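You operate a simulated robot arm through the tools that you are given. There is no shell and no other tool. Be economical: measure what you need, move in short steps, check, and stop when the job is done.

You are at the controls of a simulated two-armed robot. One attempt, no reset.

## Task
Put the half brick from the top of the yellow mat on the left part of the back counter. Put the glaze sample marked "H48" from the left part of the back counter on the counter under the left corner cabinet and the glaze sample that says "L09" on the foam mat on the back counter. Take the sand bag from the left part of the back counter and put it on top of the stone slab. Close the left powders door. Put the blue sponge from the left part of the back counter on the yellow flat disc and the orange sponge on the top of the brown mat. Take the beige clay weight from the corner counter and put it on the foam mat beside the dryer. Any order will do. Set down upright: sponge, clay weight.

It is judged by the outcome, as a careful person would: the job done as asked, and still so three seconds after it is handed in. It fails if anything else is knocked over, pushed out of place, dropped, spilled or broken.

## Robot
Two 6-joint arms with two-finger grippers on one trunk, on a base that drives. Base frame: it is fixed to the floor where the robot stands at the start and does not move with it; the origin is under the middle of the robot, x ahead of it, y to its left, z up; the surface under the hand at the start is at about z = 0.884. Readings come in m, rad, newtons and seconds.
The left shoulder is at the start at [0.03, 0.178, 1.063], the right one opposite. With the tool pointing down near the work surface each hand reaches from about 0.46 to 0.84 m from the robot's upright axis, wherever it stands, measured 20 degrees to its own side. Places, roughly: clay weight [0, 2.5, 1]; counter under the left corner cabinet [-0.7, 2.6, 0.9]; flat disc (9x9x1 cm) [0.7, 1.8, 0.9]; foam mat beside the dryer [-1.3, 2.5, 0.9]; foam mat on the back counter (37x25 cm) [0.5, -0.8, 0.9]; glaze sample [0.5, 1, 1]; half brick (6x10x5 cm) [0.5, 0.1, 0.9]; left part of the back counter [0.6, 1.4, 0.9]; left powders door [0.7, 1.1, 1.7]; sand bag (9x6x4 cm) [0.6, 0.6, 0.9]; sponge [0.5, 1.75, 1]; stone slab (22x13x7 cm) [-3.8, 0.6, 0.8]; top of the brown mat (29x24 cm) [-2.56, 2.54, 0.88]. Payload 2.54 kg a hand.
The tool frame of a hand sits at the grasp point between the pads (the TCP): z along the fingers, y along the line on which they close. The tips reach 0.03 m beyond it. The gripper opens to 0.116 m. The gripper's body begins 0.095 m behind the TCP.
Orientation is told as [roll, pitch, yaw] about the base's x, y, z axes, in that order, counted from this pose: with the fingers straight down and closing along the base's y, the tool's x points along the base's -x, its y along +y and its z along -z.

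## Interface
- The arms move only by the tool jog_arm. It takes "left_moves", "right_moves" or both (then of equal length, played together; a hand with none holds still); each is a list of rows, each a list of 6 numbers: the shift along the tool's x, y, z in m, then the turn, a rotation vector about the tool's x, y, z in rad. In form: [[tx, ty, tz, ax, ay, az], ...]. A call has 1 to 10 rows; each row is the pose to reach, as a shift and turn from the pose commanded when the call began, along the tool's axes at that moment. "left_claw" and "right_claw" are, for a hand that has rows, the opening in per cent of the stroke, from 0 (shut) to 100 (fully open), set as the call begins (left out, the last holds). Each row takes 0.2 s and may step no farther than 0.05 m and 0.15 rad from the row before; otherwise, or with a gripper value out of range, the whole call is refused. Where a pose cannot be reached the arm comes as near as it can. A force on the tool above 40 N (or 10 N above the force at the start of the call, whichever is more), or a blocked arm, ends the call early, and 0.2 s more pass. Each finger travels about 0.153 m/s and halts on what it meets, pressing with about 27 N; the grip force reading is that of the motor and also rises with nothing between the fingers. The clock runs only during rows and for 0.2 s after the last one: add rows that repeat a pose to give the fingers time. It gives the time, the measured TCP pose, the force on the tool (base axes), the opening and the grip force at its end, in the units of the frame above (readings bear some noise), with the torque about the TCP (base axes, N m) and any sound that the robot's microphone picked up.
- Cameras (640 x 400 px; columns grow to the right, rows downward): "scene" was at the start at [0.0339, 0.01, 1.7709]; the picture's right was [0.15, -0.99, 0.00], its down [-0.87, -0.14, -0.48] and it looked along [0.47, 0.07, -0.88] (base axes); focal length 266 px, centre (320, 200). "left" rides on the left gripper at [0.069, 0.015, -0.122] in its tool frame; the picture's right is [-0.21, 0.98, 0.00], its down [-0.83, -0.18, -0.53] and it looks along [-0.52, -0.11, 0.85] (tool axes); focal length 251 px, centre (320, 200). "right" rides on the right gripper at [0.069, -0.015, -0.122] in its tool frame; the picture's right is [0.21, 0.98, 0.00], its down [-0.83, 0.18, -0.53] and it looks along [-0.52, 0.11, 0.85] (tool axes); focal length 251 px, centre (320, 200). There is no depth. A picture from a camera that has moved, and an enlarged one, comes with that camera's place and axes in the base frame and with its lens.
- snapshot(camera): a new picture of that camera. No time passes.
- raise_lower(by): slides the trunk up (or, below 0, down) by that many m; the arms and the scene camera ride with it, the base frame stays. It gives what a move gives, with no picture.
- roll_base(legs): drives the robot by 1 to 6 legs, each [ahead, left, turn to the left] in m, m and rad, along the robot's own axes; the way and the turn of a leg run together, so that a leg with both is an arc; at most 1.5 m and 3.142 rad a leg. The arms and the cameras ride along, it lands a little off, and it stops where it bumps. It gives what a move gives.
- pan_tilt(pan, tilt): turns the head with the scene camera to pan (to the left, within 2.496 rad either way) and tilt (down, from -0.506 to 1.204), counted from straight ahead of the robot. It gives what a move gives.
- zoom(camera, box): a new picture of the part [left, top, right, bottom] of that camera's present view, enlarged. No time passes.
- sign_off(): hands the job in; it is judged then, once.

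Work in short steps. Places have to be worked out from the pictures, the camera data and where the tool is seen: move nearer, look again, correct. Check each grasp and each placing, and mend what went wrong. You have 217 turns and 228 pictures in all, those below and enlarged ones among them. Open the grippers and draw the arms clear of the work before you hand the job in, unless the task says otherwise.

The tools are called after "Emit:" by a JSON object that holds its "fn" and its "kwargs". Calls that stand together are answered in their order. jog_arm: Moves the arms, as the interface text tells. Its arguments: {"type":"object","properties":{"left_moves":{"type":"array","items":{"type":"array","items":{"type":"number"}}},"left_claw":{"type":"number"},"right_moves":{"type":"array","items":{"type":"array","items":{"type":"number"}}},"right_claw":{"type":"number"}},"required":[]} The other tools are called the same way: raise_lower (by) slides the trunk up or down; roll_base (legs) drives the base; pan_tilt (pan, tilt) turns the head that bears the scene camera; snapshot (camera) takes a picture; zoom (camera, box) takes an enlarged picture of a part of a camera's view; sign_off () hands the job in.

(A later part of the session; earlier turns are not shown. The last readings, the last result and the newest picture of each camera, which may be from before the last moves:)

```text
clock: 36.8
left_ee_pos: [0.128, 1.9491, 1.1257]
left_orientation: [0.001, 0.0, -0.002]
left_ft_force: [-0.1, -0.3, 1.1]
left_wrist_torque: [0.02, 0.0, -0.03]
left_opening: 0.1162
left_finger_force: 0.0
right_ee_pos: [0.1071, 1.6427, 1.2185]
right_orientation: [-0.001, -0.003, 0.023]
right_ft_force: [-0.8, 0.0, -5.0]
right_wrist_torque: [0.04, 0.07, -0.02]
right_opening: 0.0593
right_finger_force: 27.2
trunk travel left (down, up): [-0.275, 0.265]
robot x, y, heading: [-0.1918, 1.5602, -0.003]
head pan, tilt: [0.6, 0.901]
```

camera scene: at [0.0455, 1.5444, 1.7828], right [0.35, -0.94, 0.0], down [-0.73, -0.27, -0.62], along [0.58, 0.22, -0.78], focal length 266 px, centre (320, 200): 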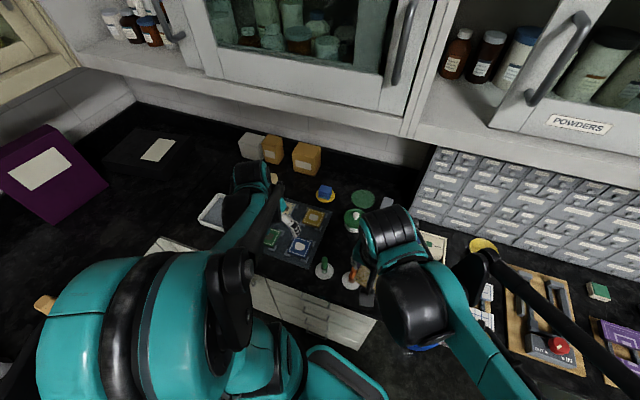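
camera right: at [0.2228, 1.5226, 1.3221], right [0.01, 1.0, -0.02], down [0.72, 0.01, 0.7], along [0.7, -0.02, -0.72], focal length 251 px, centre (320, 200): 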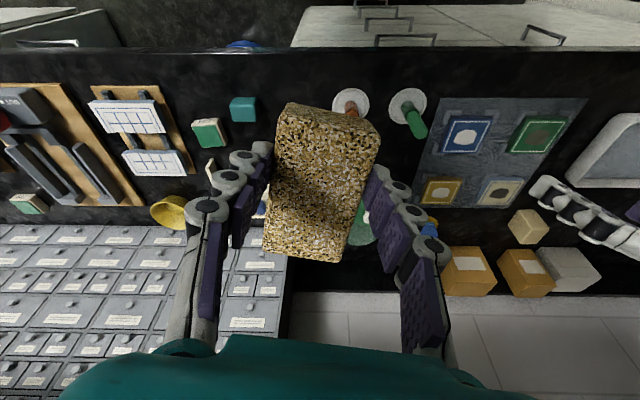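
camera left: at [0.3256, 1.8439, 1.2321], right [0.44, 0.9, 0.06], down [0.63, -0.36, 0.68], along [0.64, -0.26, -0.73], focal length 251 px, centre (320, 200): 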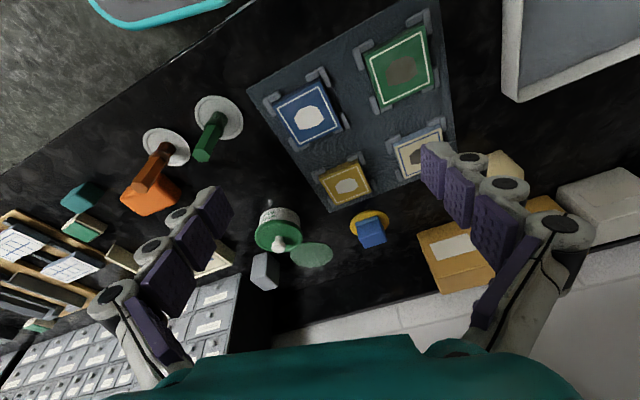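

Hands level. I move the right hand (brick) to a comfortable place, then drive to about (0,1.22).

Emit:
{"fn": "jog_arm", "kwargs": {"right_moves": [[-0.03, -0.035, 0, 0, 0, 0], [-0.06, -0.07, 0, 0, 0, 0], [-0.09, -0.105, 0, 0, 0, -0.02], [-0.12, -0.14, 0, 0, 0, -0.02], [-0.14, -0.17, 0, 0, 0, -0.02], [-0.14, -0.17, 0, 0, 0, -0.02]]}}

Emit:
{"fn": "roll_base", "kwargs": {"legs": [[0, -0.32, 0.003], [0.17, 0, 0]]}}

Emit:
{"fn": "snapshot", "kwargs": {"camera": "left"}}

```text
clock: 38.2
left_ee_pos: [0.1284, 1.95, 1.1259]
left_orientation: [0.0, -0.002, -0.003]
left_ft_force: [-0.6, 0.3, -0.3]
left_wrist_torque: [-0.03, 0.02, 0.02]
left_opening: 0.116
left_finger_force: 0.1
right_ee_pos: [0.2541, 1.4755, 1.2189]
right_orientation: [-0.001, -0.002, 0.042]
right_ft_force: [-0.9, -0.1, -5.3]
right_wrist_torque: [-0.04, 0.07, -0.05]
right_opening: 0.0597
right_finger_force: 26.5
trunk travel left (down, up): [-0.275, 0.265]
robot x, y, heading: [-0.1933, 1.5553, 0.008]
head pan, tilt: [0.6, 0.901]
```

```text
clock: 41.4
left_ee_pos: [0.2976, 1.6267, 1.1249]
left_orientation: [-0.001, 0.001, 0.005]
left_ft_force: [0.4, 0.0, 0.1]
left_wrist_torque: [0.01, 0.06, 0.03]
left_opening: 0.116
left_finger_force: 0.0
right_ee_pos: [0.4244, 1.1537, 1.2171]
right_orientation: [-0.002, -0.001, 0.047]
right_ft_force: [0.2, 0.3, -6.0]
right_wrist_torque: [0.0, 0.14, 0.01]
right_opening: 0.0594
right_finger_force: 27.3
trunk travel left (down, up): [-0.275, 0.265]
robot x, y, heading: [-0.0241, 1.2376, 0.006]
head pan, tilt: [0.6, 0.901]
```

```text
195 pictures are left
camera left: at [0.2287, 1.6402, 1.2477], right [0.21, 0.98, 0.0], down [0.83, -0.18, 0.53], along [0.52, -0.11, -0.85], focal length 251 px, centre (320, 200)
```

left: 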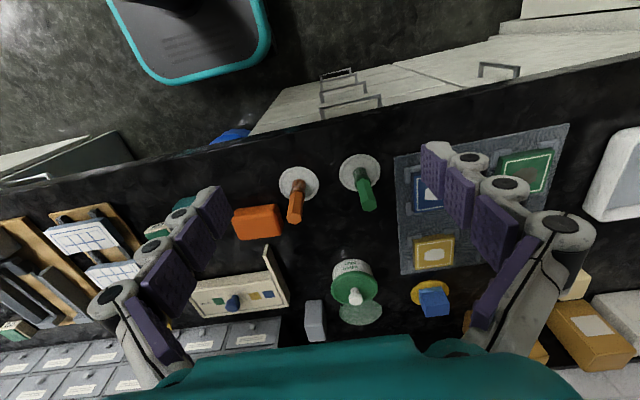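

Orange sponge ≈ (0.449,1.488), long side along y (~7 cm). I move the left hand over it for a closer look.

Emit:
{"fn": "jog_arm", "kwargs": {"left_moves": [[-0.03, -0.028, 0, 0, 0, 0], [-0.06, -0.056, 0, 0, 0, 0], [-0.09, -0.083, 0, 0, 0, 0], [-0.12, -0.111, 0.0, 0, 0, 0], [-0.15, -0.139, 0.03, 0, 0, 0], [-0.15, -0.139, 0.06, 0, 0, 0], [-0.15, -0.139, 0.06, 0, 0, 0]]}}

Emit:
{"fn": "snapshot", "kwargs": {"camera": "left"}}

```text
refused: row 5 steps farther than a row can; nothing moved
```

```text
194 pictures are left
camera left: at [0.2287, 1.6402, 1.2477], right [0.21, 0.98, 0.0], down [0.83, -0.18, 0.53], along [0.52, -0.11, -0.85], focal length 251 px, centre (320, 200)
```

left: 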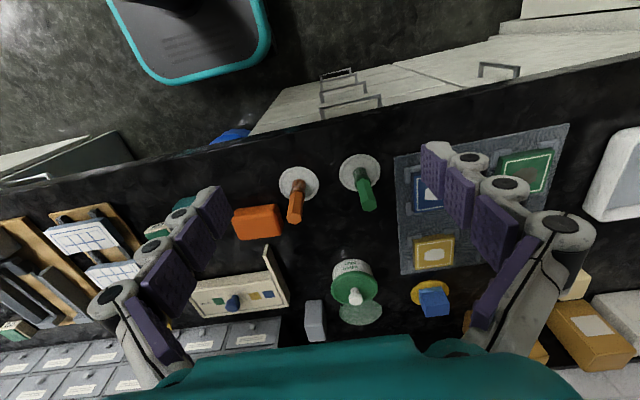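

The step was a bit too long; I resend with smaller steps.

Emit:
{"fn": "jog_arm", "kwargs": {"left_moves": [[-0.03, -0.028, 0, 0, 0, 0], [-0.06, -0.056, 0, 0, 0, 0], [-0.09, -0.083, 0, 0, 0, 0], [-0.12, -0.111, 0.0, 0, 0, 0], [-0.15, -0.139, 0.0, 0, 0, 0], [-0.15, -0.139, 0.03, 0, 0, 0], [-0.15, -0.139, 0.06, 0, 0, 0], [-0.15, -0.139, 0.06, 0, 0, 0]]}}

Emit:
{"fn": "snapshot", "kwargs": {"camera": "left"}}

```text
clock: 43.2
left_ee_pos: [0.4481, 1.491, 1.0666]
left_orientation: [0.0, -0.001, 0.004]
left_ft_force: [-0.3, 0.1, -0.2]
left_wrist_torque: [0.0, -0.04, 0.02]
left_opening: 0.1164
left_finger_force: 0.0
right_ee_pos: [0.4245, 1.1539, 1.2179]
right_orientation: [-0.004, 0.0, 0.049]
right_ft_force: [0.2, 0.5, -4.7]
right_wrist_torque: [0.01, 0.11, -0.03]
right_opening: 0.0595
right_finger_force: 27.1
trunk travel left (down, up): [-0.275, 0.265]
robot x, y, heading: [-0.0244, 1.2339, 0.008]
head pan, tilt: [0.6, 0.901]
```

```text
193 pictures are left
camera left: at [0.3799, 1.5036, 1.1889], right [0.21, 0.98, 0.0], down [0.83, -0.18, 0.54], along [0.52, -0.11, -0.84], focal length 251 px, centre (320, 200)
```

left: 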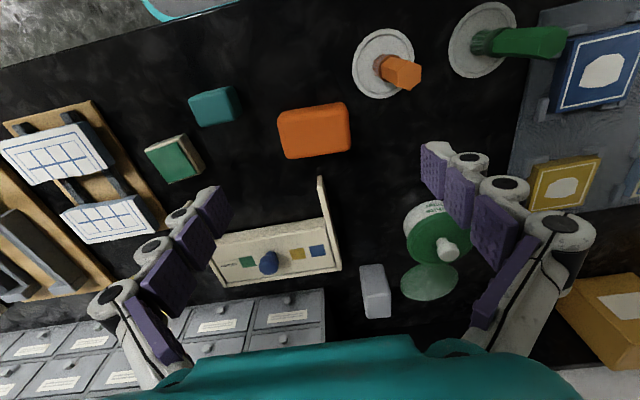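

Orange top centre ≈ (0.461,1.482). I descend with opening 0.10 and grasp along y.

Emit:
{"fn": "jog_arm", "kwargs": {"left_moves": [[-0.013, -0.009, 0.04, 0, 0, 0], [-0.013, -0.009, 0.08, 0, 0, 0], [-0.013, -0.009, 0.12, 0, 0, 0], [-0.013, -0.009, 0.141, 0, 0, 0], [-0.013, -0.009, 0.141, 0, 0, 0]], "left_claw": 88}}

Emit:
{"fn": "jog_arm", "kwargs": {"left_moves": [[0, 0, 0, 0, 0, 0], [0, 0, 0, 0, 0, 0], [0, 0, -0.03, 0, 0, 0], [0, 0, -0.07, 0, 0, 0], [0, 0, -0.11, 0, 0, 0], [0, 0, -0.15, 0, 0, 0], [0, 0, -0.19, 0, 0, 0]], "left_claw": 0}}

Emit:
{"fn": "snapshot", "kwargs": {"camera": "left"}}

```text
clock: 44.4
left_ee_pos: [0.4596, 1.4782, 0.9226]
left_orientation: [0.0, -0.003, 0.003]
left_ft_force: [0.6, -0.3, -0.5]
left_wrist_torque: [-0.03, 0.04, 0.04]
left_opening: 0.1019
left_finger_force: 0.2
right_ee_pos: [0.4249, 1.1538, 1.2194]
right_orientation: [-0.002, -0.002, 0.05]
right_ft_force: [0.2, -0.2, -5.9]
right_wrist_torque: [0.0, 0.08, -0.04]
right_opening: 0.0594
right_finger_force: 27.0
trunk travel left (down, up): [-0.275, 0.265]
robot x, y, heading: [-0.0209, 1.2344, 0.01]
head pan, tilt: [0.6, 0.901]
```

```text
clock: 46.0
left_ee_pos: [0.4609, 1.4818, 1.1165]
left_orientation: [-0.001, -0.001, 0.004]
left_ft_force: [-0.7, 0.0, 0.3]
left_wrist_torque: [-0.02, -0.03, 0.01]
left_opening: 0.0796
left_finger_force: 27.1
right_ee_pos: [0.4243, 1.1547, 1.2186]
right_orientation: [-0.002, -0.001, 0.049]
right_ft_force: [-0.4, -0.9, -5.2]
right_wrist_torque: [0.02, 0.11, -0.01]
right_opening: 0.0596
right_finger_force: 27.0
trunk travel left (down, up): [-0.275, 0.265]
robot x, y, heading: [-0.0225, 1.2371, 0.012]
head pan, tilt: [0.6, 0.901]
```

```text
192 pictures are left
camera left: at [0.3913, 1.4942, 1.2386], right [0.21, 0.98, 0.0], down [0.83, -0.18, 0.54], along [0.52, -0.11, -0.84], focal length 251 px, centre (320, 200)
```

left: 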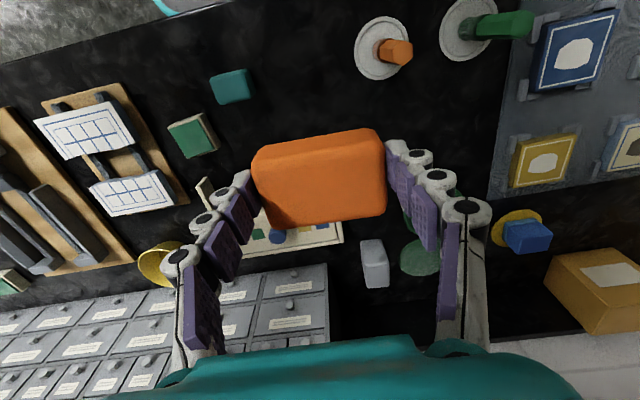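

Orange sponge held. The brick will go to the freed spot at about (0.44,1.465). I drive left 0.31 m so the right hand reaches it.

Emit:
{"fn": "roll_base", "kwargs": {"legs": [[0, 0.31, -0.01]]}}

Emit:
{"fn": "snapshot", "kwargs": {"camera": "right"}}

```text
clock: 48.1
left_ee_pos: [0.4684, 1.7806, 1.1154]
left_orientation: [0.0, -0.001, -0.018]
left_ft_force: [-0.2, 0.8, -1.0]
left_wrist_torque: [-0.03, -0.01, 0.02]
left_opening: 0.079
left_finger_force: 27.4
right_ee_pos: [0.4235, 1.4539, 1.2186]
right_orientation: [-0.001, -0.003, 0.026]
right_ft_force: [0.1, 0.4, -4.4]
right_wrist_torque: [0.01, 0.07, 0.02]
right_opening: 0.0593
right_finger_force: 27.2
trunk travel left (down, up): [-0.275, 0.265]
robot x, y, heading: [-0.0208, 1.5425, -0.013]
head pan, tilt: [0.6, 0.901]
```

```text
191 pictures are left
camera right: at [0.3545, 1.4372, 1.3406], right [-0.24, 0.97, 0.0], down [0.82, 0.2, 0.54], along [0.52, 0.13, -0.84], focal length 251 px, centre (320, 200)
```

right: 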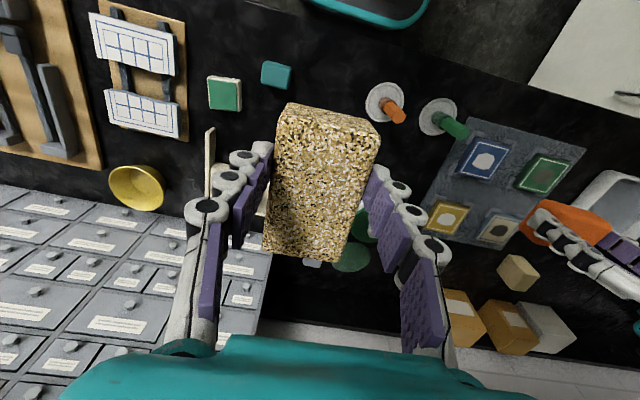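

I lower the brick to just above the counter at (0.44,1.466).

Emit:
{"fn": "jog_arm", "kwargs": {"right_moves": [[-0.017, 0.012, 0.04, 0, 0, 0.026], [-0.017, 0.012, 0.085, 0, 0, 0.026], [-0.017, 0.012, 0.13, 0, 0, 0.026], [-0.017, 0.012, 0.175, 0, 0, 0.026], [-0.017, 0.012, 0.22, 0, 0, 0.026], [-0.017, 0.012, 0.26, 0, 0, 0.026], [-0.017, 0.012, 0.26, 0, 0, 0.026]]}}

Emit:
{"fn": "snapshot", "kwargs": {"camera": "right"}}

```text
clock: 49.7
left_ee_pos: [0.4668, 1.7804, 1.1154]
left_orientation: [0.0, -0.001, -0.019]
left_ft_force: [-0.4, -0.1, 0.2]
left_wrist_torque: [0.02, -0.03, 0.0]
left_opening: 0.079
left_finger_force: 27.7
right_ee_pos: [0.4388, 1.4665, 0.9581]
right_orientation: [-0.002, -0.002, 0.0]
right_ft_force: [-0.4, -0.4, -4.8]
right_wrist_torque: [0.04, 0.1, -0.05]
right_opening: 0.0594
right_finger_force: 26.7
trunk travel left (down, up): [-0.275, 0.265]
robot x, y, heading: [-0.0216, 1.5445, -0.011]
head pan, tilt: [0.6, 0.901]
```

```text
190 pictures are left
camera right: at [0.3693, 1.4509, 1.0812], right [-0.21, 0.98, 0.0], down [0.82, 0.18, 0.54], along [0.52, 0.11, -0.84], focal length 251 px, centre (320, 200)
```

right: 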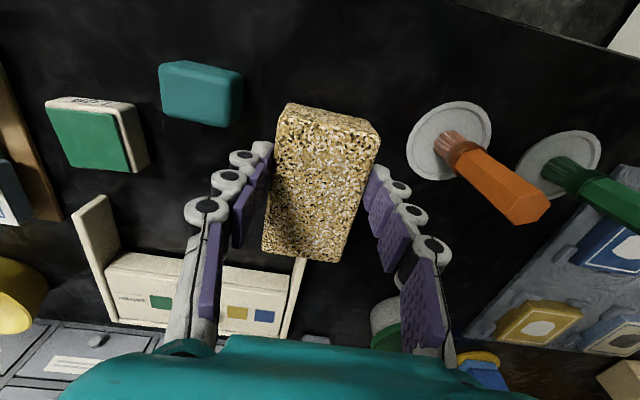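

Clear on all sides. I lower until contact, in small steps.

Emit:
{"fn": "jog_arm", "kwargs": {"right_moves": [[0, 0, 0.015, 0, 0, 0], [0, 0, 0.023, 0, 0, 0], [0, 0, 0.028, 0, 0, 0], [0, 0, 0.028, 0, 0, 0]]}}

```text
clock: 50.7
left_ee_pos: [0.4666, 1.7823, 1.1164]
left_orientation: [-0.001, -0.002, -0.02]
left_ft_force: [-0.4, -0.2, -0.5]
left_wrist_torque: [0.03, 0.0, -0.01]
left_opening: 0.0788
left_finger_force: 26.7
right_ee_pos: [0.4406, 1.466, 0.9321]
right_orientation: [0.0, -0.005, 0.0]
right_ft_force: [1.7, 6.1, 18.2]
right_wrist_torque: [0.19, 0.07, 0.09]
right_opening: 0.0595
right_finger_force: 26.6
trunk travel left (down, up): [-0.275, 0.265]
robot x, y, heading: [-0.0212, 1.5453, -0.015]
head pan, tilt: [0.6, 0.901]
```

Contact felt (18 N up). I open to 64 % and lift straight up.

Emit:
{"fn": "jog_arm", "kwargs": {"right_moves": [[0, 0, -0.001, 0, 0, 0], [0, 0, -0.001, 0, 0, 0], [0, 0, -0.04, 0, 0, 0], [0, 0, -0.08, 0, 0, 0], [0, 0, -0.12, 0, 0, 0]], "right_claw": 64}}

Emit:
{"fn": "snapshot", "kwargs": {"camera": "right"}}

```text
clock: 51.9
left_ee_pos: [0.4669, 1.7795, 1.1157]
left_orientation: [0.0, -0.001, -0.019]
left_ft_force: [-0.2, -0.2, -0.3]
left_wrist_torque: [0.0, -0.02, -0.01]
left_opening: 0.079
left_finger_force: 26.6
right_ee_pos: [0.4413, 1.4654, 1.0503]
right_orientation: [-0.001, -0.006, 0.0]
right_ft_force: [0.3, -0.5, 0.6]
right_wrist_torque: [0.02, -0.02, 0.01]
right_opening: 0.0745
right_finger_force: 0.0
trunk travel left (down, up): [-0.275, 0.265]
robot x, y, heading: [-0.021, 1.5444, -0.02]
head pan, tilt: [0.6, 0.901]
```

```text
189 pictures are left
camera right: at [0.372, 1.4492, 1.1729], right [-0.21, 0.98, 0.0], down [0.82, 0.18, 0.54], along [0.52, 0.11, -0.84], focal length 251 px, centre (320, 200)
```

right: 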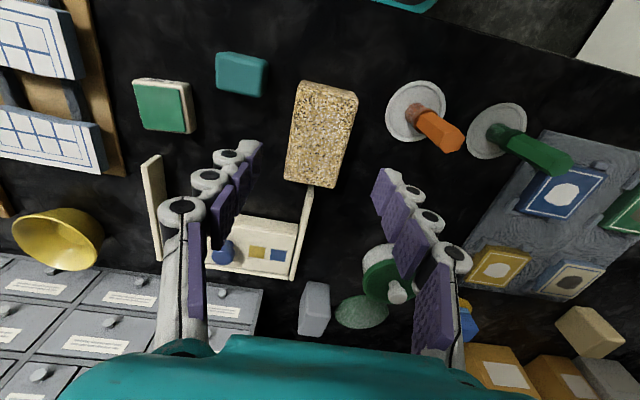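

Brick stands neatly on the counter. Next L09 at ≈ (0.46,1.30): I move the right hand over it.

Emit:
{"fn": "jog_arm", "kwargs": {"right_moves": [[-0.005, -0.04, -0.01, 0, 0, 0], [-0.01, -0.08, -0.01, 0, 0, 0], [-0.015, -0.12, -0.01, 0, 0, 0], [-0.019, -0.165, -0.01, 0, 0, 0], [-0.019, -0.165, -0.01, 0, 0, 0]]}}

Emit:
{"fn": "snapshot", "kwargs": {"camera": "right"}}

```text
clock: 53.1
left_ee_pos: [0.4674, 1.7819, 1.1145]
left_orientation: [0.0, -0.002, -0.018]
left_ft_force: [0.5, -1.2, -0.8]
left_wrist_torque: [-0.01, 0.01, 0.02]
left_opening: 0.0787
left_finger_force: 26.9
right_ee_pos: [0.4562, 1.3025, 1.0633]
right_orientation: [-0.003, -0.003, 0.0]
right_ft_force: [0.4, -0.2, -0.6]
right_wrist_torque: [-0.06, -0.01, -0.01]
right_opening: 0.0741
right_finger_force: 0.1
trunk travel left (down, up): [-0.275, 0.265]
robot x, y, heading: [-0.0238, 1.5435, -0.017]
head pan, tilt: [0.6, 0.901]
```

```text
188 pictures are left
camera right: at [0.3875, 1.2869, 1.1847], right [-0.21, 0.98, 0.0], down [0.82, 0.18, 0.54], along [0.52, 0.11, -0.84], focal length 251 px, centre (320, 200)
```

right: 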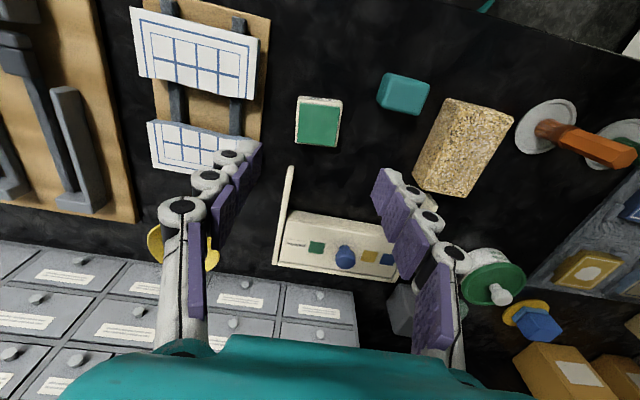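

L09 top centre ≈ (0.4625,1.300), yaw about +0.13. I align and descend to grasp.

Emit:
{"fn": "jog_arm", "kwargs": {"right_moves": [[-0.006, -0.002, 0.04, 0, 0, -0.13], [-0.006, -0.002, 0.08, 0, 0, -0.13], [-0.006, -0.002, 0.12, 0, 0, -0.13], [-0.006, -0.002, 0.142, 0, 0, -0.13], [-0.006, -0.002, 0.142, 0, 0, -0.13]]}}

Emit:
{"fn": "snapshot", "kwargs": {"camera": "right"}}

```text
clock: 54.3
left_ee_pos: [0.4673, 1.7792, 1.1151]
left_orientation: [0.002, -0.002, -0.02]
left_ft_force: [0.2, -0.2, 0.5]
left_wrist_torque: [-0.03, 0.0, -0.01]
left_opening: 0.0788
left_finger_force: 26.7
right_ee_pos: [0.4633, 1.2971, 0.9202]
right_orientation: [0.0, -0.001, 0.128]
right_ft_force: [0.7, 0.4, 0.1]
right_wrist_torque: [0.01, -0.01, 0.0]
right_opening: 0.0742
right_finger_force: 0.0
trunk travel left (down, up): [-0.275, 0.265]
robot x, y, heading: [-0.0247, 1.5482, -0.013]
head pan, tilt: [0.6, 0.901]
```

```text
187 pictures are left
camera right: at [0.3968, 1.2718, 1.0435], right [-0.34, 0.94, 0.0], down [0.79, 0.29, 0.54], along [0.5, 0.18, -0.84], focal length 251 px, centre (320, 200)
```

right: 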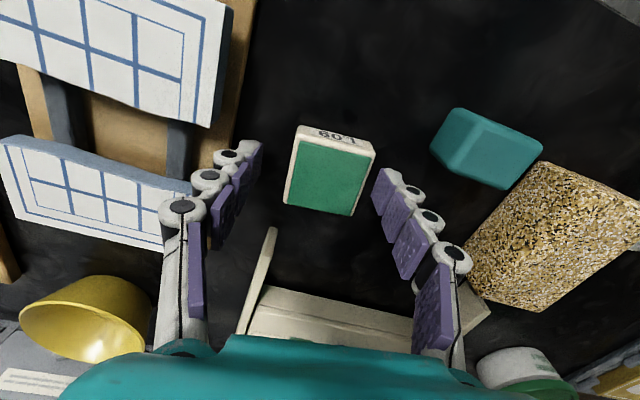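

Aligned around L09. Close and lift.

Emit:
{"fn": "jog_arm", "kwargs": {"right_moves": [[0, 0, 0, 0, 0, 0], [0, 0, 0, 0, 0, 0], [0, 0, -0.03, 0, 0, 0], [0, 0, -0.07, 0, 0, 0], [0, 0, -0.11, 0, 0, 0], [0, 0, -0.15, 0, 0, 0]], "right_claw": 0}}

Emit:
{"fn": "snapshot", "kwargs": {"camera": "right"}}

```text
clock: 55.7
left_ee_pos: [0.4671, 1.7802, 1.1163]
left_orientation: [0.0, -0.001, -0.022]
left_ft_force: [0.5, 0.0, -0.8]
left_wrist_torque: [-0.03, -0.01, -0.03]
left_opening: 0.0788
left_finger_force: 26.7
right_ee_pos: [0.4664, 1.298, 1.0722]
right_orientation: [-0.002, -0.002, 0.131]
right_ft_force: [0.1, 0.2, -1.0]
right_wrist_torque: [-0.04, -0.05, 0.02]
right_opening: 0.0489
right_finger_force: 26.8
trunk travel left (down, up): [-0.275, 0.265]
robot x, y, heading: [-0.0245, 1.5436, -0.017]
head pan, tilt: [0.6, 0.901]
```

```text
186 pictures are left
camera right: at [0.399, 1.2745, 1.1947], right [-0.34, 0.94, 0.0], down [0.79, 0.29, 0.54], along [0.5, 0.18, -0.84], focal length 251 px, centre (320, 200)
```

right: 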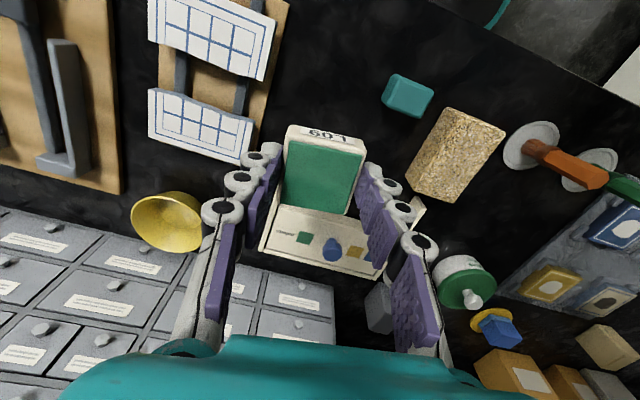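

L09 held. Next: drive right to the foam mat near (0.5,-0.8), backing off a little on the way.

Emit:
{"fn": "jog_arm", "kwargs": {"right_moves": [[0, 0, -0.04, 0, 0, 0.06], [0, 0, -0.07, 0, 0, 0.13]]}}

Emit:
{"fn": "roll_base", "kwargs": {"legs": [[-0.12, 0, 0.015], [0, -1.05, 0], [0, -1.0, 0]]}}

Emit:
{"fn": "pan_tilt", "kwargs": {"pan": -0.4, "tilt": 0.9}}

Emit:
{"fn": "snapshot", "kwargs": {"camera": "right"}}

Emit:
{"fn": "snapshot", "kwargs": {"camera": "scene"}}

```text
clock: 56.3
left_ee_pos: [0.4679, 1.7806, 1.1157]
left_orientation: [0.001, -0.002, -0.018]
left_ft_force: [0.2, 0.0, 0.3]
left_wrist_torque: [-0.02, -0.01, -0.01]
left_opening: 0.079
left_finger_force: 26.4
right_ee_pos: [0.4636, 1.2983, 1.1421]
right_orientation: [-0.001, 0.0, -0.003]
right_ft_force: [-0.2, 0.2, -0.7]
right_wrist_torque: [0.0, 0.02, 0.04]
right_opening: 0.0491
right_finger_force: 27.2
trunk travel left (down, up): [-0.275, 0.265]
robot x, y, heading: [-0.023, 1.5491, -0.015]
head pan, tilt: [0.6, 0.901]
```

```text
clock: 67.2
left_ee_pos: [0.3716, -0.2136, 1.1156]
left_orientation: [0.002, -0.002, 0.024]
left_ft_force: [-0.4, -0.2, 0.5]
left_wrist_torque: [0.03, 0.01, 0.01]
left_opening: 0.0788
left_finger_force: 26.7
right_ee_pos: [0.39, -0.696, 1.1406]
right_orientation: [-0.001, -0.002, 0.045]
right_ft_force: [0.1, 0.1, -0.9]
right_wrist_torque: [-0.02, -0.03, 0.03]
right_opening: 0.0492
right_finger_force: 26.7
trunk travel left (down, up): [-0.275, 0.265]
robot x, y, heading: [-0.1093, -0.4728, 0.029]
head pan, tilt: [0.6, 0.901]
```

```text
clock: 68.5
left_ee_pos: [0.3718, -0.2139, 1.1157]
left_orientation: [0.0, -0.002, 0.024]
left_ft_force: [0.8, 0.7, -0.8]
left_wrist_torque: [0.0, -0.02, 0.04]
left_opening: 0.0786
left_finger_force: 27.6
right_ee_pos: [0.3887, -0.6942, 1.1412]
right_orientation: [0.0, -0.001, 0.043]
right_ft_force: [-0.4, 0.4, -1.2]
right_wrist_torque: [0.0, 0.02, 0.0]
right_opening: 0.049
right_finger_force: 26.9
trunk travel left (down, up): [-0.275, 0.265]
robot x, y, heading: [-0.1049, -0.4696, 0.028]
head pan, tilt: [-0.4, 0.901]
```

```text
185 pictures are left
camera right: at [0.3205, -0.7136, 1.263], right [-0.26, 0.97, 0.0], down [0.82, 0.22, 0.54], along [0.52, 0.14, -0.84], focal length 251 px, centre (320, 200)
```

right: 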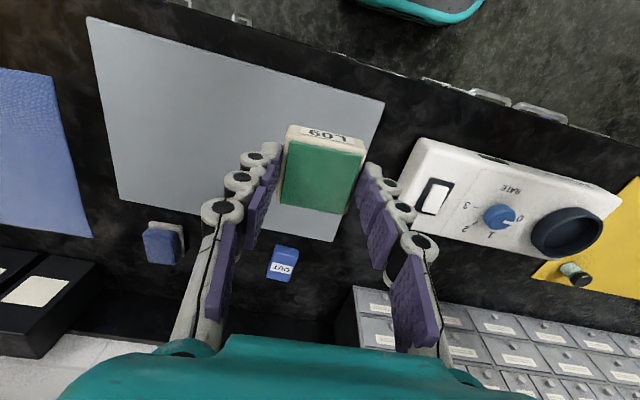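

```text
184 pictures are left
camera scene: at [-0.0668, -0.4977, 1.7828], right [-0.36, -0.93, 0.0], down [-0.73, 0.28, -0.62], along [0.58, -0.22, -0.78], focal length 266 px, centre (320, 200)
```

scene: 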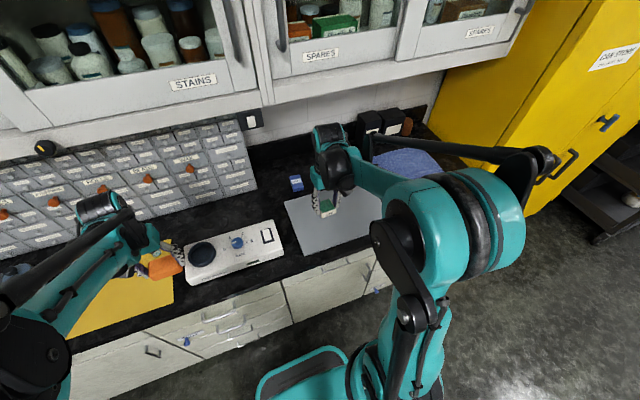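

The grey foam mat centre computes to ≈ (0.47,-0.82). I move L09 over it and lower to just above.

Emit:
{"fn": "jog_arm", "kwargs": {"right_moves": [[-0.025, -0.036, 0.0, 0, 0, 0], [-0.05, -0.073, 0.0, 0, 0, 0], [-0.075, -0.109, 0.0, 0, 0, 0], [-0.075, -0.109, 0.045, 0, 0, 0], [-0.075, -0.109, 0.09, 0, 0, 0], [-0.075, -0.109, 0.135, 0, 0, 0], [-0.075, -0.109, 0.18, 0, 0, 0], [-0.075, -0.109, 0.195, 0, 0, 0], [-0.075, -0.109, 0.195, 0, 0, 0]]}}

Emit:
{"fn": "snapshot", "kwargs": {"camera": "right"}}

```text
clock: 70.5
left_ee_pos: [0.3728, -0.2142, 1.1139]
left_orientation: [0.0, -0.001, 0.024]
left_ft_force: [-0.7, 0.0, -0.8]
left_wrist_torque: [-0.03, 0.01, 0.02]
left_opening: 0.0787
left_finger_force: 27.0
right_ee_pos: [0.4699, -0.7999, 0.9454]
right_orientation: [-0.003, -0.003, 0.041]
right_ft_force: [0.4, 0.4, -0.9]
right_wrist_torque: [0.02, 0.02, 0.0]
right_opening: 0.0491
right_finger_force: 27.5
trunk travel left (down, up): [-0.275, 0.265]
robot x, y, heading: [-0.1089, -0.4685, 0.027]
head pan, tilt: [-0.4, 0.901]
```

```text
183 pictures are left
camera right: at [0.401, -0.8182, 1.0676], right [-0.26, 0.97, 0.0], down [0.82, 0.22, 0.54], along [0.52, 0.14, -0.84], focal length 251 px, centre (320, 200)
```

right: 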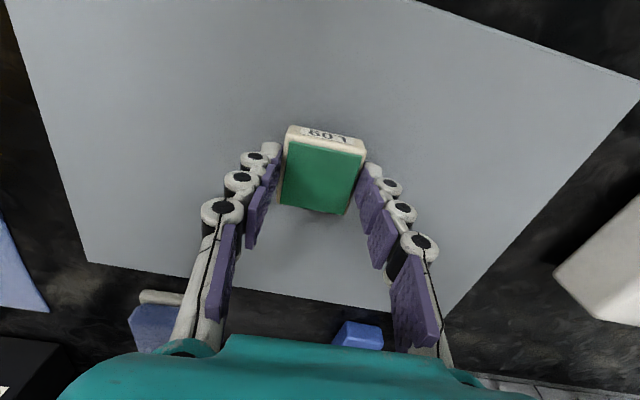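

Well over the mat. I lower until touch.

Emit:
{"fn": "jog_arm", "kwargs": {"right_moves": [[0, 0, 0.01, 0, 0, 0], [0, 0, 0.016, 0, 0, 0], [0, 0, 0.02, 0, 0, 0], [0, 0, 0.02, 0, 0, 0]]}}

```text
clock: 71.5
left_ee_pos: [0.3722, -0.213, 1.1158]
left_orientation: [0.0, -0.001, 0.024]
left_ft_force: [0.0, 0.3, -1.1]
left_wrist_torque: [0.0, 0.0, -0.01]
left_opening: 0.0789
left_finger_force: 26.7
right_ee_pos: [0.4681, -0.7999, 0.927]
right_orientation: [-0.002, -0.004, 0.044]
right_ft_force: [-0.2, -1.9, 19.1]
right_wrist_torque: [-0.04, 0.18, -0.02]
right_opening: 0.0493
right_finger_force: 26.7
trunk travel left (down, up): [-0.275, 0.265]
robot x, y, heading: [-0.1052, -0.4694, 0.029]
head pan, tilt: [-0.4, 0.901]
```

Touching the mat (19 N). Release and lift.

Emit:
{"fn": "jog_arm", "kwargs": {"right_moves": [[0, 0, -0.001, 0, 0, 0], [0, 0, -0.001, 0, 0, 0], [0, 0, -0.04, 0, 0, 0], [0, 0, -0.08, 0, 0, 0], [0, 0, -0.12, 0, 0, 0], [0, 0, -0.16, 0, 0, 0]], "right_claw": 80}}

Emit:
{"fn": "snapshot", "kwargs": {"camera": "right"}}

```text
clock: 72.9
left_ee_pos: [0.372, -0.2134, 1.1147]
left_orientation: [0.001, -0.003, 0.023]
left_ft_force: [0.4, 0.6, -0.6]
left_wrist_torque: [-0.03, -0.02, -0.02]
left_opening: 0.0788
left_finger_force: 26.5
right_ee_pos: [0.4702, -0.8001, 1.0863]
right_orientation: [-0.002, -0.005, 0.043]
right_ft_force: [-0.2, -0.3, -0.3]
right_wrist_torque: [-0.01, -0.02, 0.02]
right_opening: 0.0929
right_finger_force: 0.1
trunk travel left (down, up): [-0.275, 0.265]
robot x, y, heading: [-0.11, -0.4699, 0.028]
head pan, tilt: [-0.4, 0.901]
```

```text
182 pictures are left
camera right: at [0.4015, -0.8188, 1.2084], right [-0.26, 0.97, 0.0], down [0.82, 0.22, 0.54], along [0.52, 0.14, -0.84], focal length 251 px, centre (320, 200)
```

right: 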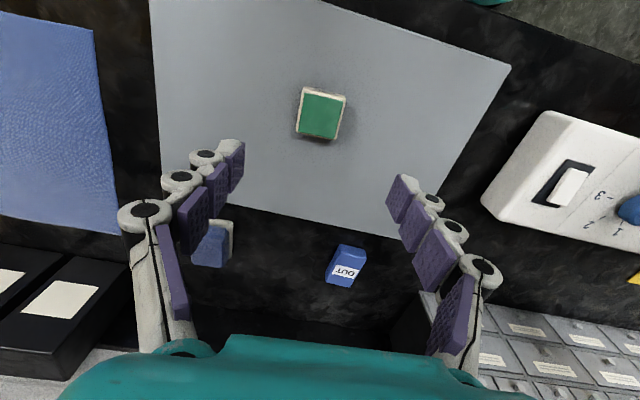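

L09 rests on the foam mat. Now drive left to y ≈ 0.87 for H48.

Emit:
{"fn": "roll_base", "kwargs": {"legs": [[0, 0.66, -0.028], [0, 0.68, 0]]}}

Emit:
{"fn": "snapshot", "kwargs": {"camera": "right"}}

```text
clock: 79.9
left_ee_pos: [0.3682, 1.1225, 1.1154]
left_orientation: [0.001, -0.003, -0.001]
left_ft_force: [0.2, -0.1, -0.6]
left_wrist_torque: [0.01, -0.01, 0.0]
left_opening: 0.0785
left_finger_force: 26.6
right_ee_pos: [0.451, 0.5321, 1.0858]
right_orientation: [-0.001, -0.002, 0.017]
right_ft_force: [0.3, 0.6, 0.8]
right_wrist_torque: [-0.01, 0.01, 0.0]
right_opening: 0.0931
right_finger_force: 0.0
trunk travel left (down, up): [-0.275, 0.265]
robot x, y, heading: [-0.1171, 0.88, 0.007]
head pan, tilt: [-0.4, 0.901]
```

```text
181 pictures are left
camera right: at [0.3822, 0.5164, 1.2076], right [-0.23, 0.97, 0.0], down [0.82, 0.2, 0.54], along [0.52, 0.12, -0.84], focal length 251 px, centre (320, 200)
```

right: 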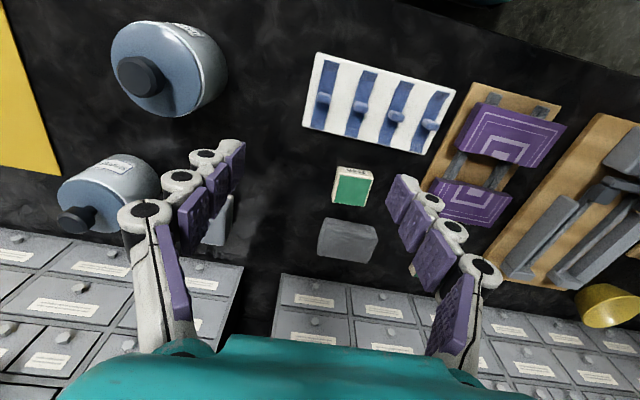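

Emit:
{"fn": "zoom", "kwargs": {"camera": "right", "box": [280, 140, 440, 280]}}

```text
2.86 times, centred on (360, 210) of right
camera zoom: at [0.3822, 0.5164, 1.2076], right [-0.23, 0.97, 0.0], down [0.82, 0.2, 0.54], along [0.52, 0.12, -0.84], focal length 718 px, centre (206, 171)
```

zoom: 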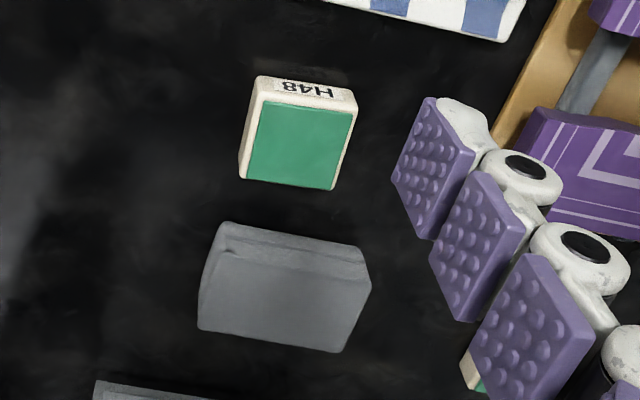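

It reads H48, at ≈ (0.546,0.601). I move over it and descend.

Emit:
{"fn": "jog_arm", "kwargs": {"right_moves": [[-0.03, 0.022, 0.0, 0, 0, 0], [-0.06, 0.044, 0.0, 0, 0, 0], [-0.094, 0.068, 0.0, 0, 0, 0], [-0.094, 0.068, 0.045, 0, 0, 0], [-0.094, 0.068, 0.085, 0, 0, 0], [-0.094, 0.068, 0.085, 0, 0, 0]], "right_claw": 75}}

Emit:
{"fn": "snapshot", "kwargs": {"camera": "right"}}

```text
clock: 81.3
left_ee_pos: [0.368, 1.123, 1.115]
left_orientation: [0.0, -0.002, -0.001]
left_ft_force: [-0.2, 0.1, -0.3]
left_wrist_torque: [0.01, 0.02, 0.0]
left_opening: 0.0788
left_finger_force: 26.9
right_ee_pos: [0.5429, 0.605, 0.9998]
right_orientation: [-0.002, -0.002, 0.017]
right_ft_force: [-0.8, -0.1, -0.2]
right_wrist_torque: [-0.02, -0.03, 0.0]
right_opening: 0.087
right_finger_force: 0.2
trunk travel left (down, up): [-0.275, 0.265]
robot x, y, heading: [-0.1159, 0.8795, 0.001]
head pan, tilt: [-0.4, 0.901]
```

```text
179 pictures are left
camera right: at [0.4731, 0.5875, 1.1224], right [-0.23, 0.97, 0.0], down [0.82, 0.2, 0.54], along [0.52, 0.12, -0.84], focal length 251 px, centre (320, 200)
```

right: 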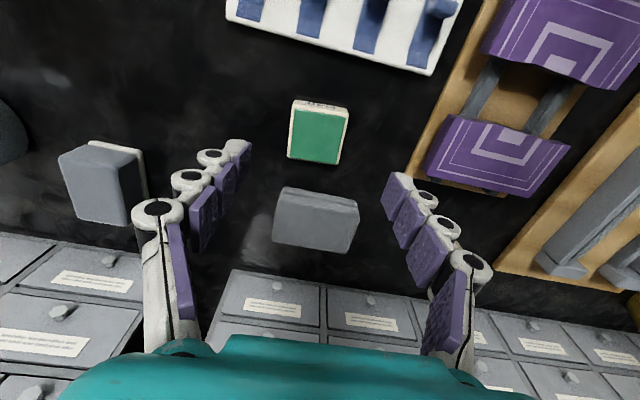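

Aligned. Descend, close, lift.

Emit:
{"fn": "jog_arm", "kwargs": {"right_moves": [[0, -0.003, 0.04, 0, 0, 0], [0, -0.003, 0.08, 0, 0, 0], [0, -0.003, 0.08, 0, 0, 0]]}}

Emit:
{"fn": "jog_arm", "kwargs": {"right_moves": [[0, 0, 0, 0, 0, 0], [0, 0, 0, 0, 0, 0], [0, 0, -0.03, 0, 0, 0], [0, 0, -0.07, 0, 0, 0], [0, 0, -0.1, 0, 0, 0], [0, 0, -0.1, 0, 0, 0]], "right_claw": 0}}

Emit:
{"fn": "snapshot", "kwargs": {"camera": "right"}}

```text
clock: 82.1
left_ee_pos: [0.3677, 1.1219, 1.1159]
left_orientation: [0.0, -0.002, -0.002]
left_ft_force: [-0.3, -0.8, 0.8]
left_wrist_torque: [0.01, -0.01, 0.0]
left_opening: 0.0788
left_finger_force: 27.0
right_ee_pos: [0.544, 0.5979, 0.9208]
right_orientation: [-0.002, -0.001, 0.016]
right_ft_force: [-0.6, -0.6, 0.7]
right_wrist_torque: [-0.04, -0.04, 0.01]
right_opening: 0.087
right_finger_force: 0.1
trunk travel left (down, up): [-0.275, 0.265]
robot x, y, heading: [-0.1187, 0.8796, 0.005]
head pan, tilt: [-0.4, 0.901]
```

```text
clock: 83.5
left_ee_pos: [0.369, 1.1226, 1.1151]
left_orientation: [0.0, -0.001, -0.001]
left_ft_force: [-0.2, 0.7, -1.5]
left_wrist_torque: [0.01, 0.02, 0.03]
left_opening: 0.0789
left_finger_force: 27.0
right_ee_pos: [0.5464, 0.6007, 1.0176]
right_orientation: [-0.003, -0.001, 0.016]
right_ft_force: [0.3, 0.5, -1.7]
right_wrist_torque: [-0.02, 0.04, 0.0]
right_opening: 0.0491
right_finger_force: 26.6
trunk travel left (down, up): [-0.275, 0.265]
robot x, y, heading: [-0.1169, 0.8805, 0.001]
head pan, tilt: [-0.4, 0.901]
```

```text
178 pictures are left
camera right: at [0.4767, 0.5836, 1.1406], right [-0.23, 0.97, 0.0], down [0.82, 0.2, 0.54], along [0.52, 0.12, -0.84], focal length 251 px, centre (320, 200)
```

right: 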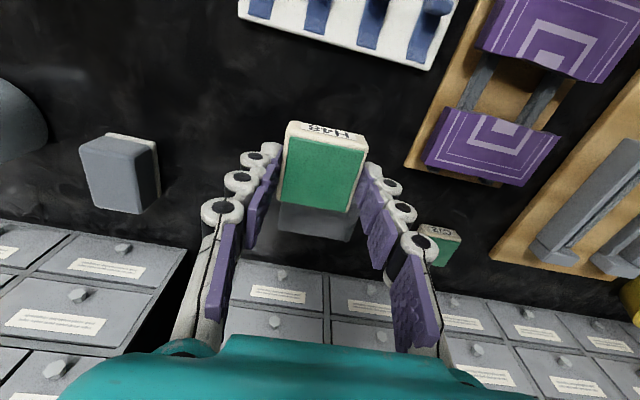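

H48 held. I retract it, back away from the counter by 0.6 m and turn left to face the corner counter, then look.

Emit:
{"fn": "jog_arm", "kwargs": {"right_moves": [[0.04, 0, 0, 0, 0, 0], [0.08, 0, 0, 0, 0, 0], [0.12, 0, -0.02, 0, 0, 0], [0.13, 0, -0.06, 0, 0, 0], [0.13, 0, -0.1, 0, 0, 0]]}}

Emit:
{"fn": "pan_tilt", "kwargs": {"pan": 1.9, "tilt": 0.6}}

Emit:
{"fn": "snapshot", "kwargs": {"camera": "scene"}}

```text
clock: 84.7
left_ee_pos: [0.3678, 1.1215, 1.1145]
left_orientation: [0.0, 0.0, -0.002]
left_ft_force: [-0.3, -0.1, -0.3]
left_wrist_torque: [-0.03, 0.03, -0.05]
left_opening: 0.0786
left_finger_force: 27.0
right_ee_pos: [0.4112, 0.5946, 1.1188]
right_orientation: [0.0, -0.001, 0.015]
right_ft_force: [0.1, 0.2, -0.4]
right_wrist_torque: [-0.01, -0.04, 0.07]
right_opening: 0.0488
right_finger_force: 27.5
trunk travel left (down, up): [-0.275, 0.265]
robot x, y, heading: [-0.1182, 0.8821, 0.002]
head pan, tilt: [-0.4, 0.901]
```

```text
clock: 86.8
left_ee_pos: [0.3684, 1.1231, 1.1162]
left_orientation: [-0.002, -0.002, -0.003]
left_ft_force: [1.1, -0.4, -0.1]
left_wrist_torque: [0.0, 0.0, -0.02]
left_opening: 0.0791
left_finger_force: 27.4
right_ee_pos: [0.412, 0.5949, 1.118]
right_orientation: [-0.001, -0.002, 0.016]
right_ft_force: [0.2, 1.3, -1.7]
right_wrist_torque: [0.0, -0.02, 0.0]
right_opening: 0.0491
right_finger_force: 26.7
trunk travel left (down, up): [-0.275, 0.265]
robot x, y, heading: [-0.1185, 0.8794, 0.001]
head pan, tilt: [1.901, 0.6]
```

```text
177 pictures are left
camera scene: at [-0.1766, 0.9627, 1.8076], right [0.95, 0.33, 0.0], down [0.18, -0.53, -0.83], along [-0.27, 0.78, -0.56], focal length 266 px, centre (320, 200)
```

scene: 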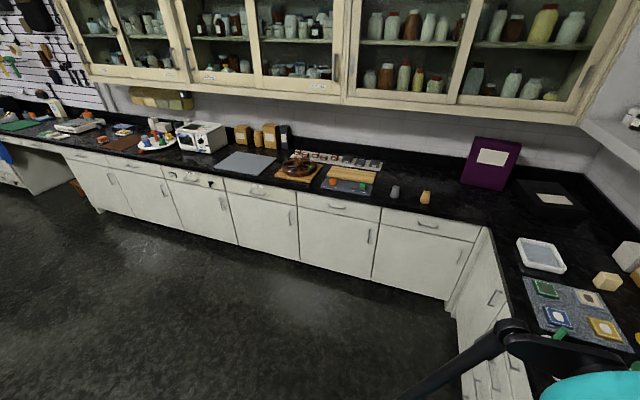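

The floor is clear. Clay weight (beige) at the right, grey foam mat left of centre beside the white dryer. I zoom for cabinet labels and counter details.

Emit:
{"fn": "zoom", "kwargs": {"camera": "scene", "box": [60, 0, 380, 200]}}

Emit:
{"fn": "zoom", "kwargs": {"camera": "scene", "box": [320, 0, 640, 200]}}

Emit:
{"fn": "zoom", "kwargs": {"camera": "scene", "box": [260, 130, 460, 230]}}

```text
2.00 times, centred on (220, 100) of scene
camera zoom: at [-0.1766, 0.9627, 1.8076], right [0.95, 0.33, 0.0], down [0.18, -0.53, -0.83], along [-0.27, 0.78, -0.56], focal length 532 px, centre (520, 400)
```

zoom: 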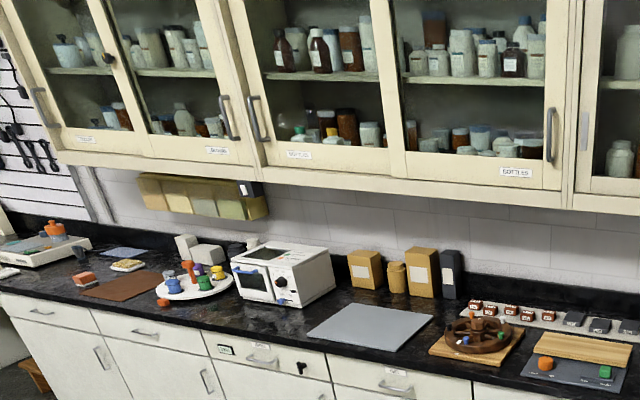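

```text
2.00 times, centred on (480, 100) of scene
camera zoom: at [-0.1766, 0.9627, 1.8076], right [0.95, 0.33, 0.0], down [0.18, -0.53, -0.83], along [-0.27, 0.78, -0.56], focal length 532 px, centre (0, 400)
```

zoom: 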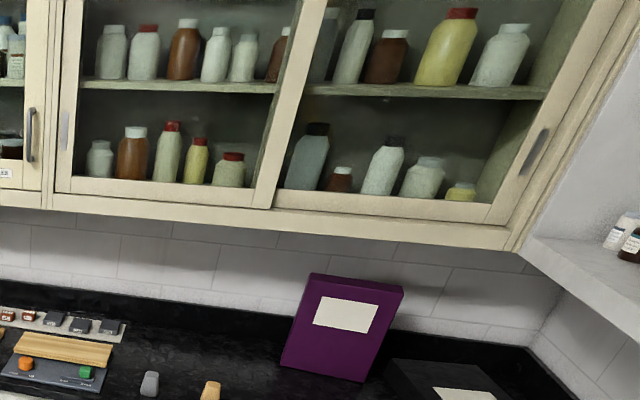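

```text
3.20 times, centred on (360, 180) of scene
camera zoom: at [-0.1766, 0.9627, 1.8076], right [0.95, 0.33, 0.0], down [0.18, -0.53, -0.83], along [-0.27, 0.78, -0.56], focal length 852 px, centre (192, 264)
```

zoom: 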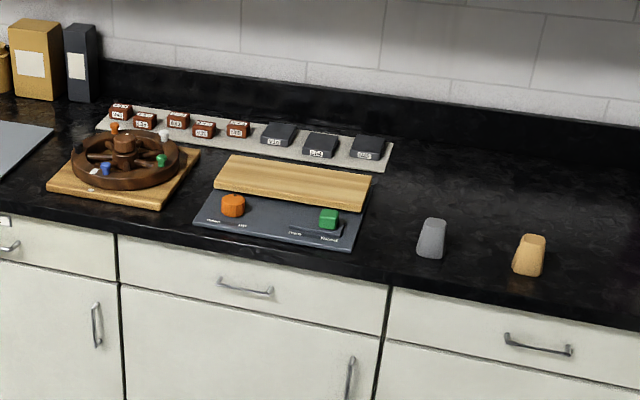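

Counter map: wooden wheel board (x≈-0.89), sled (≈-0.51), gap between them around x≈-0.71 — exactly the named place (-0.7,2.6). I drive there: back off, turn left, approach.

Emit:
{"fn": "roll_base", "kwargs": {"legs": [[-0.6, 0, 0], [0, 0, 1.57], [0.8, 0.24, 0]]}}

Emit:
{"fn": "pan_tilt", "kwargs": {"pan": -0.2, "tilt": 0.8}}

Emit:
{"fn": "snapshot", "kwargs": {"camera": "scene"}}

Emit:
{"fn": "snapshot", "kwargs": {"camera": "right"}}

```text
clock: 98.0
left_ee_pos: [-1.1651, 2.1635, 1.1154]
left_orientation: [0.002, -0.002, 1.551]
left_ft_force: [0.5, -0.7, -0.8]
left_wrist_torque: [-0.02, 0.01, -0.05]
left_opening: 0.0786
left_finger_force: 26.8
right_ee_pos: [-0.6388, 2.1983, 1.118]
right_orientation: [-0.001, 0.0, 1.566]
right_ft_force: [-0.2, -1.2, -0.9]
right_wrist_torque: [-0.03, 0.02, -0.02]
right_opening: 0.0491
right_finger_force: 27.1
trunk travel left (down, up): [-0.275, 0.265]
robot x, y, heading: [-0.9322, 1.6727, 1.557]
head pan, tilt: [1.901, 0.6]
```

```text
clock: 100.0
left_ee_pos: [-1.1644, 2.1643, 1.1155]
left_orientation: [0.001, -0.001, 1.549]
left_ft_force: [0.4, 0.0, 0.2]
left_wrist_torque: [0.0, -0.01, -0.04]
left_opening: 0.0787
left_finger_force: 26.6
right_ee_pos: [-0.6389, 2.1997, 1.1181]
right_orientation: [-0.003, -0.004, 1.567]
right_ft_force: [-0.1, 0.2, -0.9]
right_wrist_torque: [-0.02, 0.02, -0.01]
right_opening: 0.0489
right_finger_force: 27.3
trunk travel left (down, up): [-0.275, 0.265]
robot x, y, heading: [-0.9327, 1.6726, 1.556]
head pan, tilt: [-0.201, 0.799]
```

```text
173 pictures are left
camera scene: at [-0.9152, 1.7229, 1.7907], right [0.98, -0.21, 0.0], down [-0.15, -0.7, -0.7], along [0.15, 0.68, -0.72], focal length 266 px, centre (320, 200)
```

scene: 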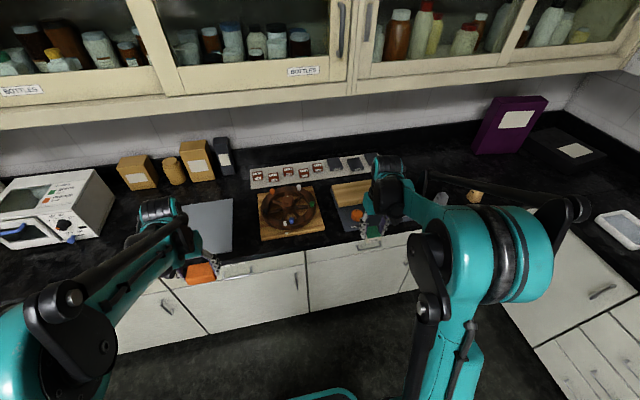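

```text
172 pictures are left
camera right: at [-0.6226, 2.1284, 1.2406], right [-0.98, -0.21, 0.0], down [-0.18, 0.83, 0.54], along [-0.11, 0.52, -0.84], focal length 251 px, centre (320, 200)
```

right: 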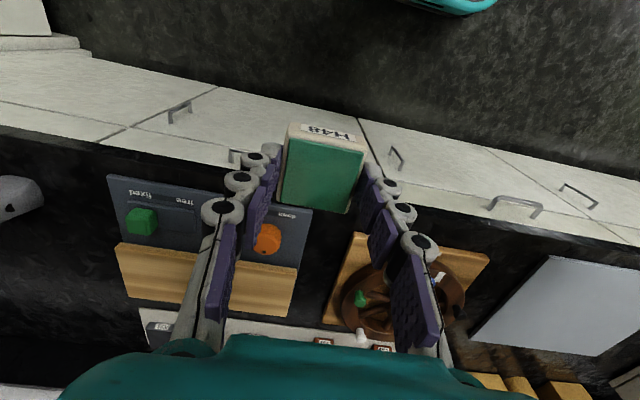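

The gap between sled (edge x≈-0.665) and wheel board (edge x≈-0.753) is ~8.7 cm wide. I turn the right gripper a quarter so that its fingers will sit front/back of the tile.

Emit:
{"fn": "jog_arm", "kwargs": {"right_moves": [[0, 0, 0, 0, 0, 0.15], [0, 0, 0, 0, 0, 0.3], [0, 0, 0, 0, 0, 0.45], [0, 0, 0, 0, 0, 0.6], [0, 0, 0, 0, 0, 0.75], [0, 0, 0, 0, 0, 0.9], [0, 0, 0, 0, 0, 1.05], [0, 0, 0, 0, 0, 1.2], [0, 0, 0, 0, 0, 1.35], [0, 0, 0, 0, 0, 1.5]]}}

Emit:
{"fn": "roll_base", "kwargs": {"legs": [[0.22, 0, 0.014]]}}

Emit:
{"fn": "snapshot", "kwargs": {"camera": "right"}}

```text
clock: 102.2
left_ee_pos: [-1.1646, 2.165, 1.1148]
left_orientation: [0.001, -0.002, 1.55]
left_ft_force: [0.6, 0.2, 0.0]
left_wrist_torque: [0.0, 0.0, 0.02]
left_opening: 0.0788
left_finger_force: 27.4
right_ee_pos: [-0.6376, 2.1986, 1.1176]
right_orientation: [0.001, -0.002, 0.068]
right_ft_force: [-0.3, -0.5, -0.5]
right_wrist_torque: [0.02, 0.01, -0.05]
right_opening: 0.0494
right_finger_force: 26.6
trunk travel left (down, up): [-0.275, 0.265]
robot x, y, heading: [-0.9321, 1.6693, 1.553]
head pan, tilt: [-0.201, 0.799]
```

```text
clock: 103.9
left_ee_pos: [-1.1676, 2.385, 1.1156]
left_orientation: [0.0, 0.0, 1.561]
left_ft_force: [-1.0, 0.7, -0.9]
left_wrist_torque: [0.02, 0.01, 0.02]
left_opening: 0.0787
left_finger_force: 27.0
right_ee_pos: [-0.6409, 2.4254, 1.1162]
right_orientation: [0.0, -0.002, 0.08]
right_ft_force: [-0.1, 0.3, -1.8]
right_wrist_torque: [-0.03, 0.01, 0.0]
right_opening: 0.0493
right_finger_force: 27.0
trunk travel left (down, up): [-0.275, 0.265]
robot x, y, heading: [-0.9307, 1.9019, 1.567]
head pan, tilt: [-0.201, 0.799]
```

```text
171 pictures are left
camera right: at [-0.7081, 2.4045, 1.2399], right [-0.29, 0.96, 0.0], down [0.81, 0.24, 0.54], along [0.51, 0.16, -0.84], focal length 251 px, centre (320, 200)
```

right: 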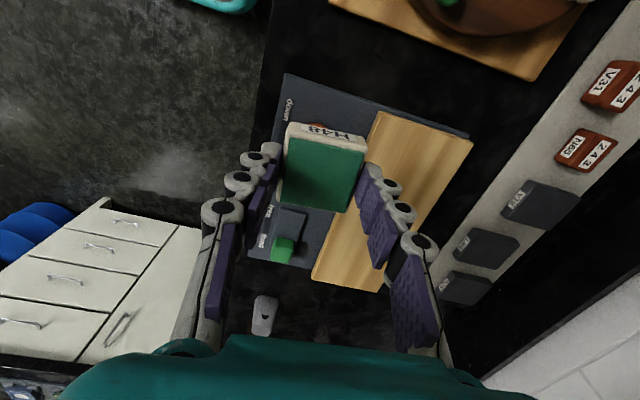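

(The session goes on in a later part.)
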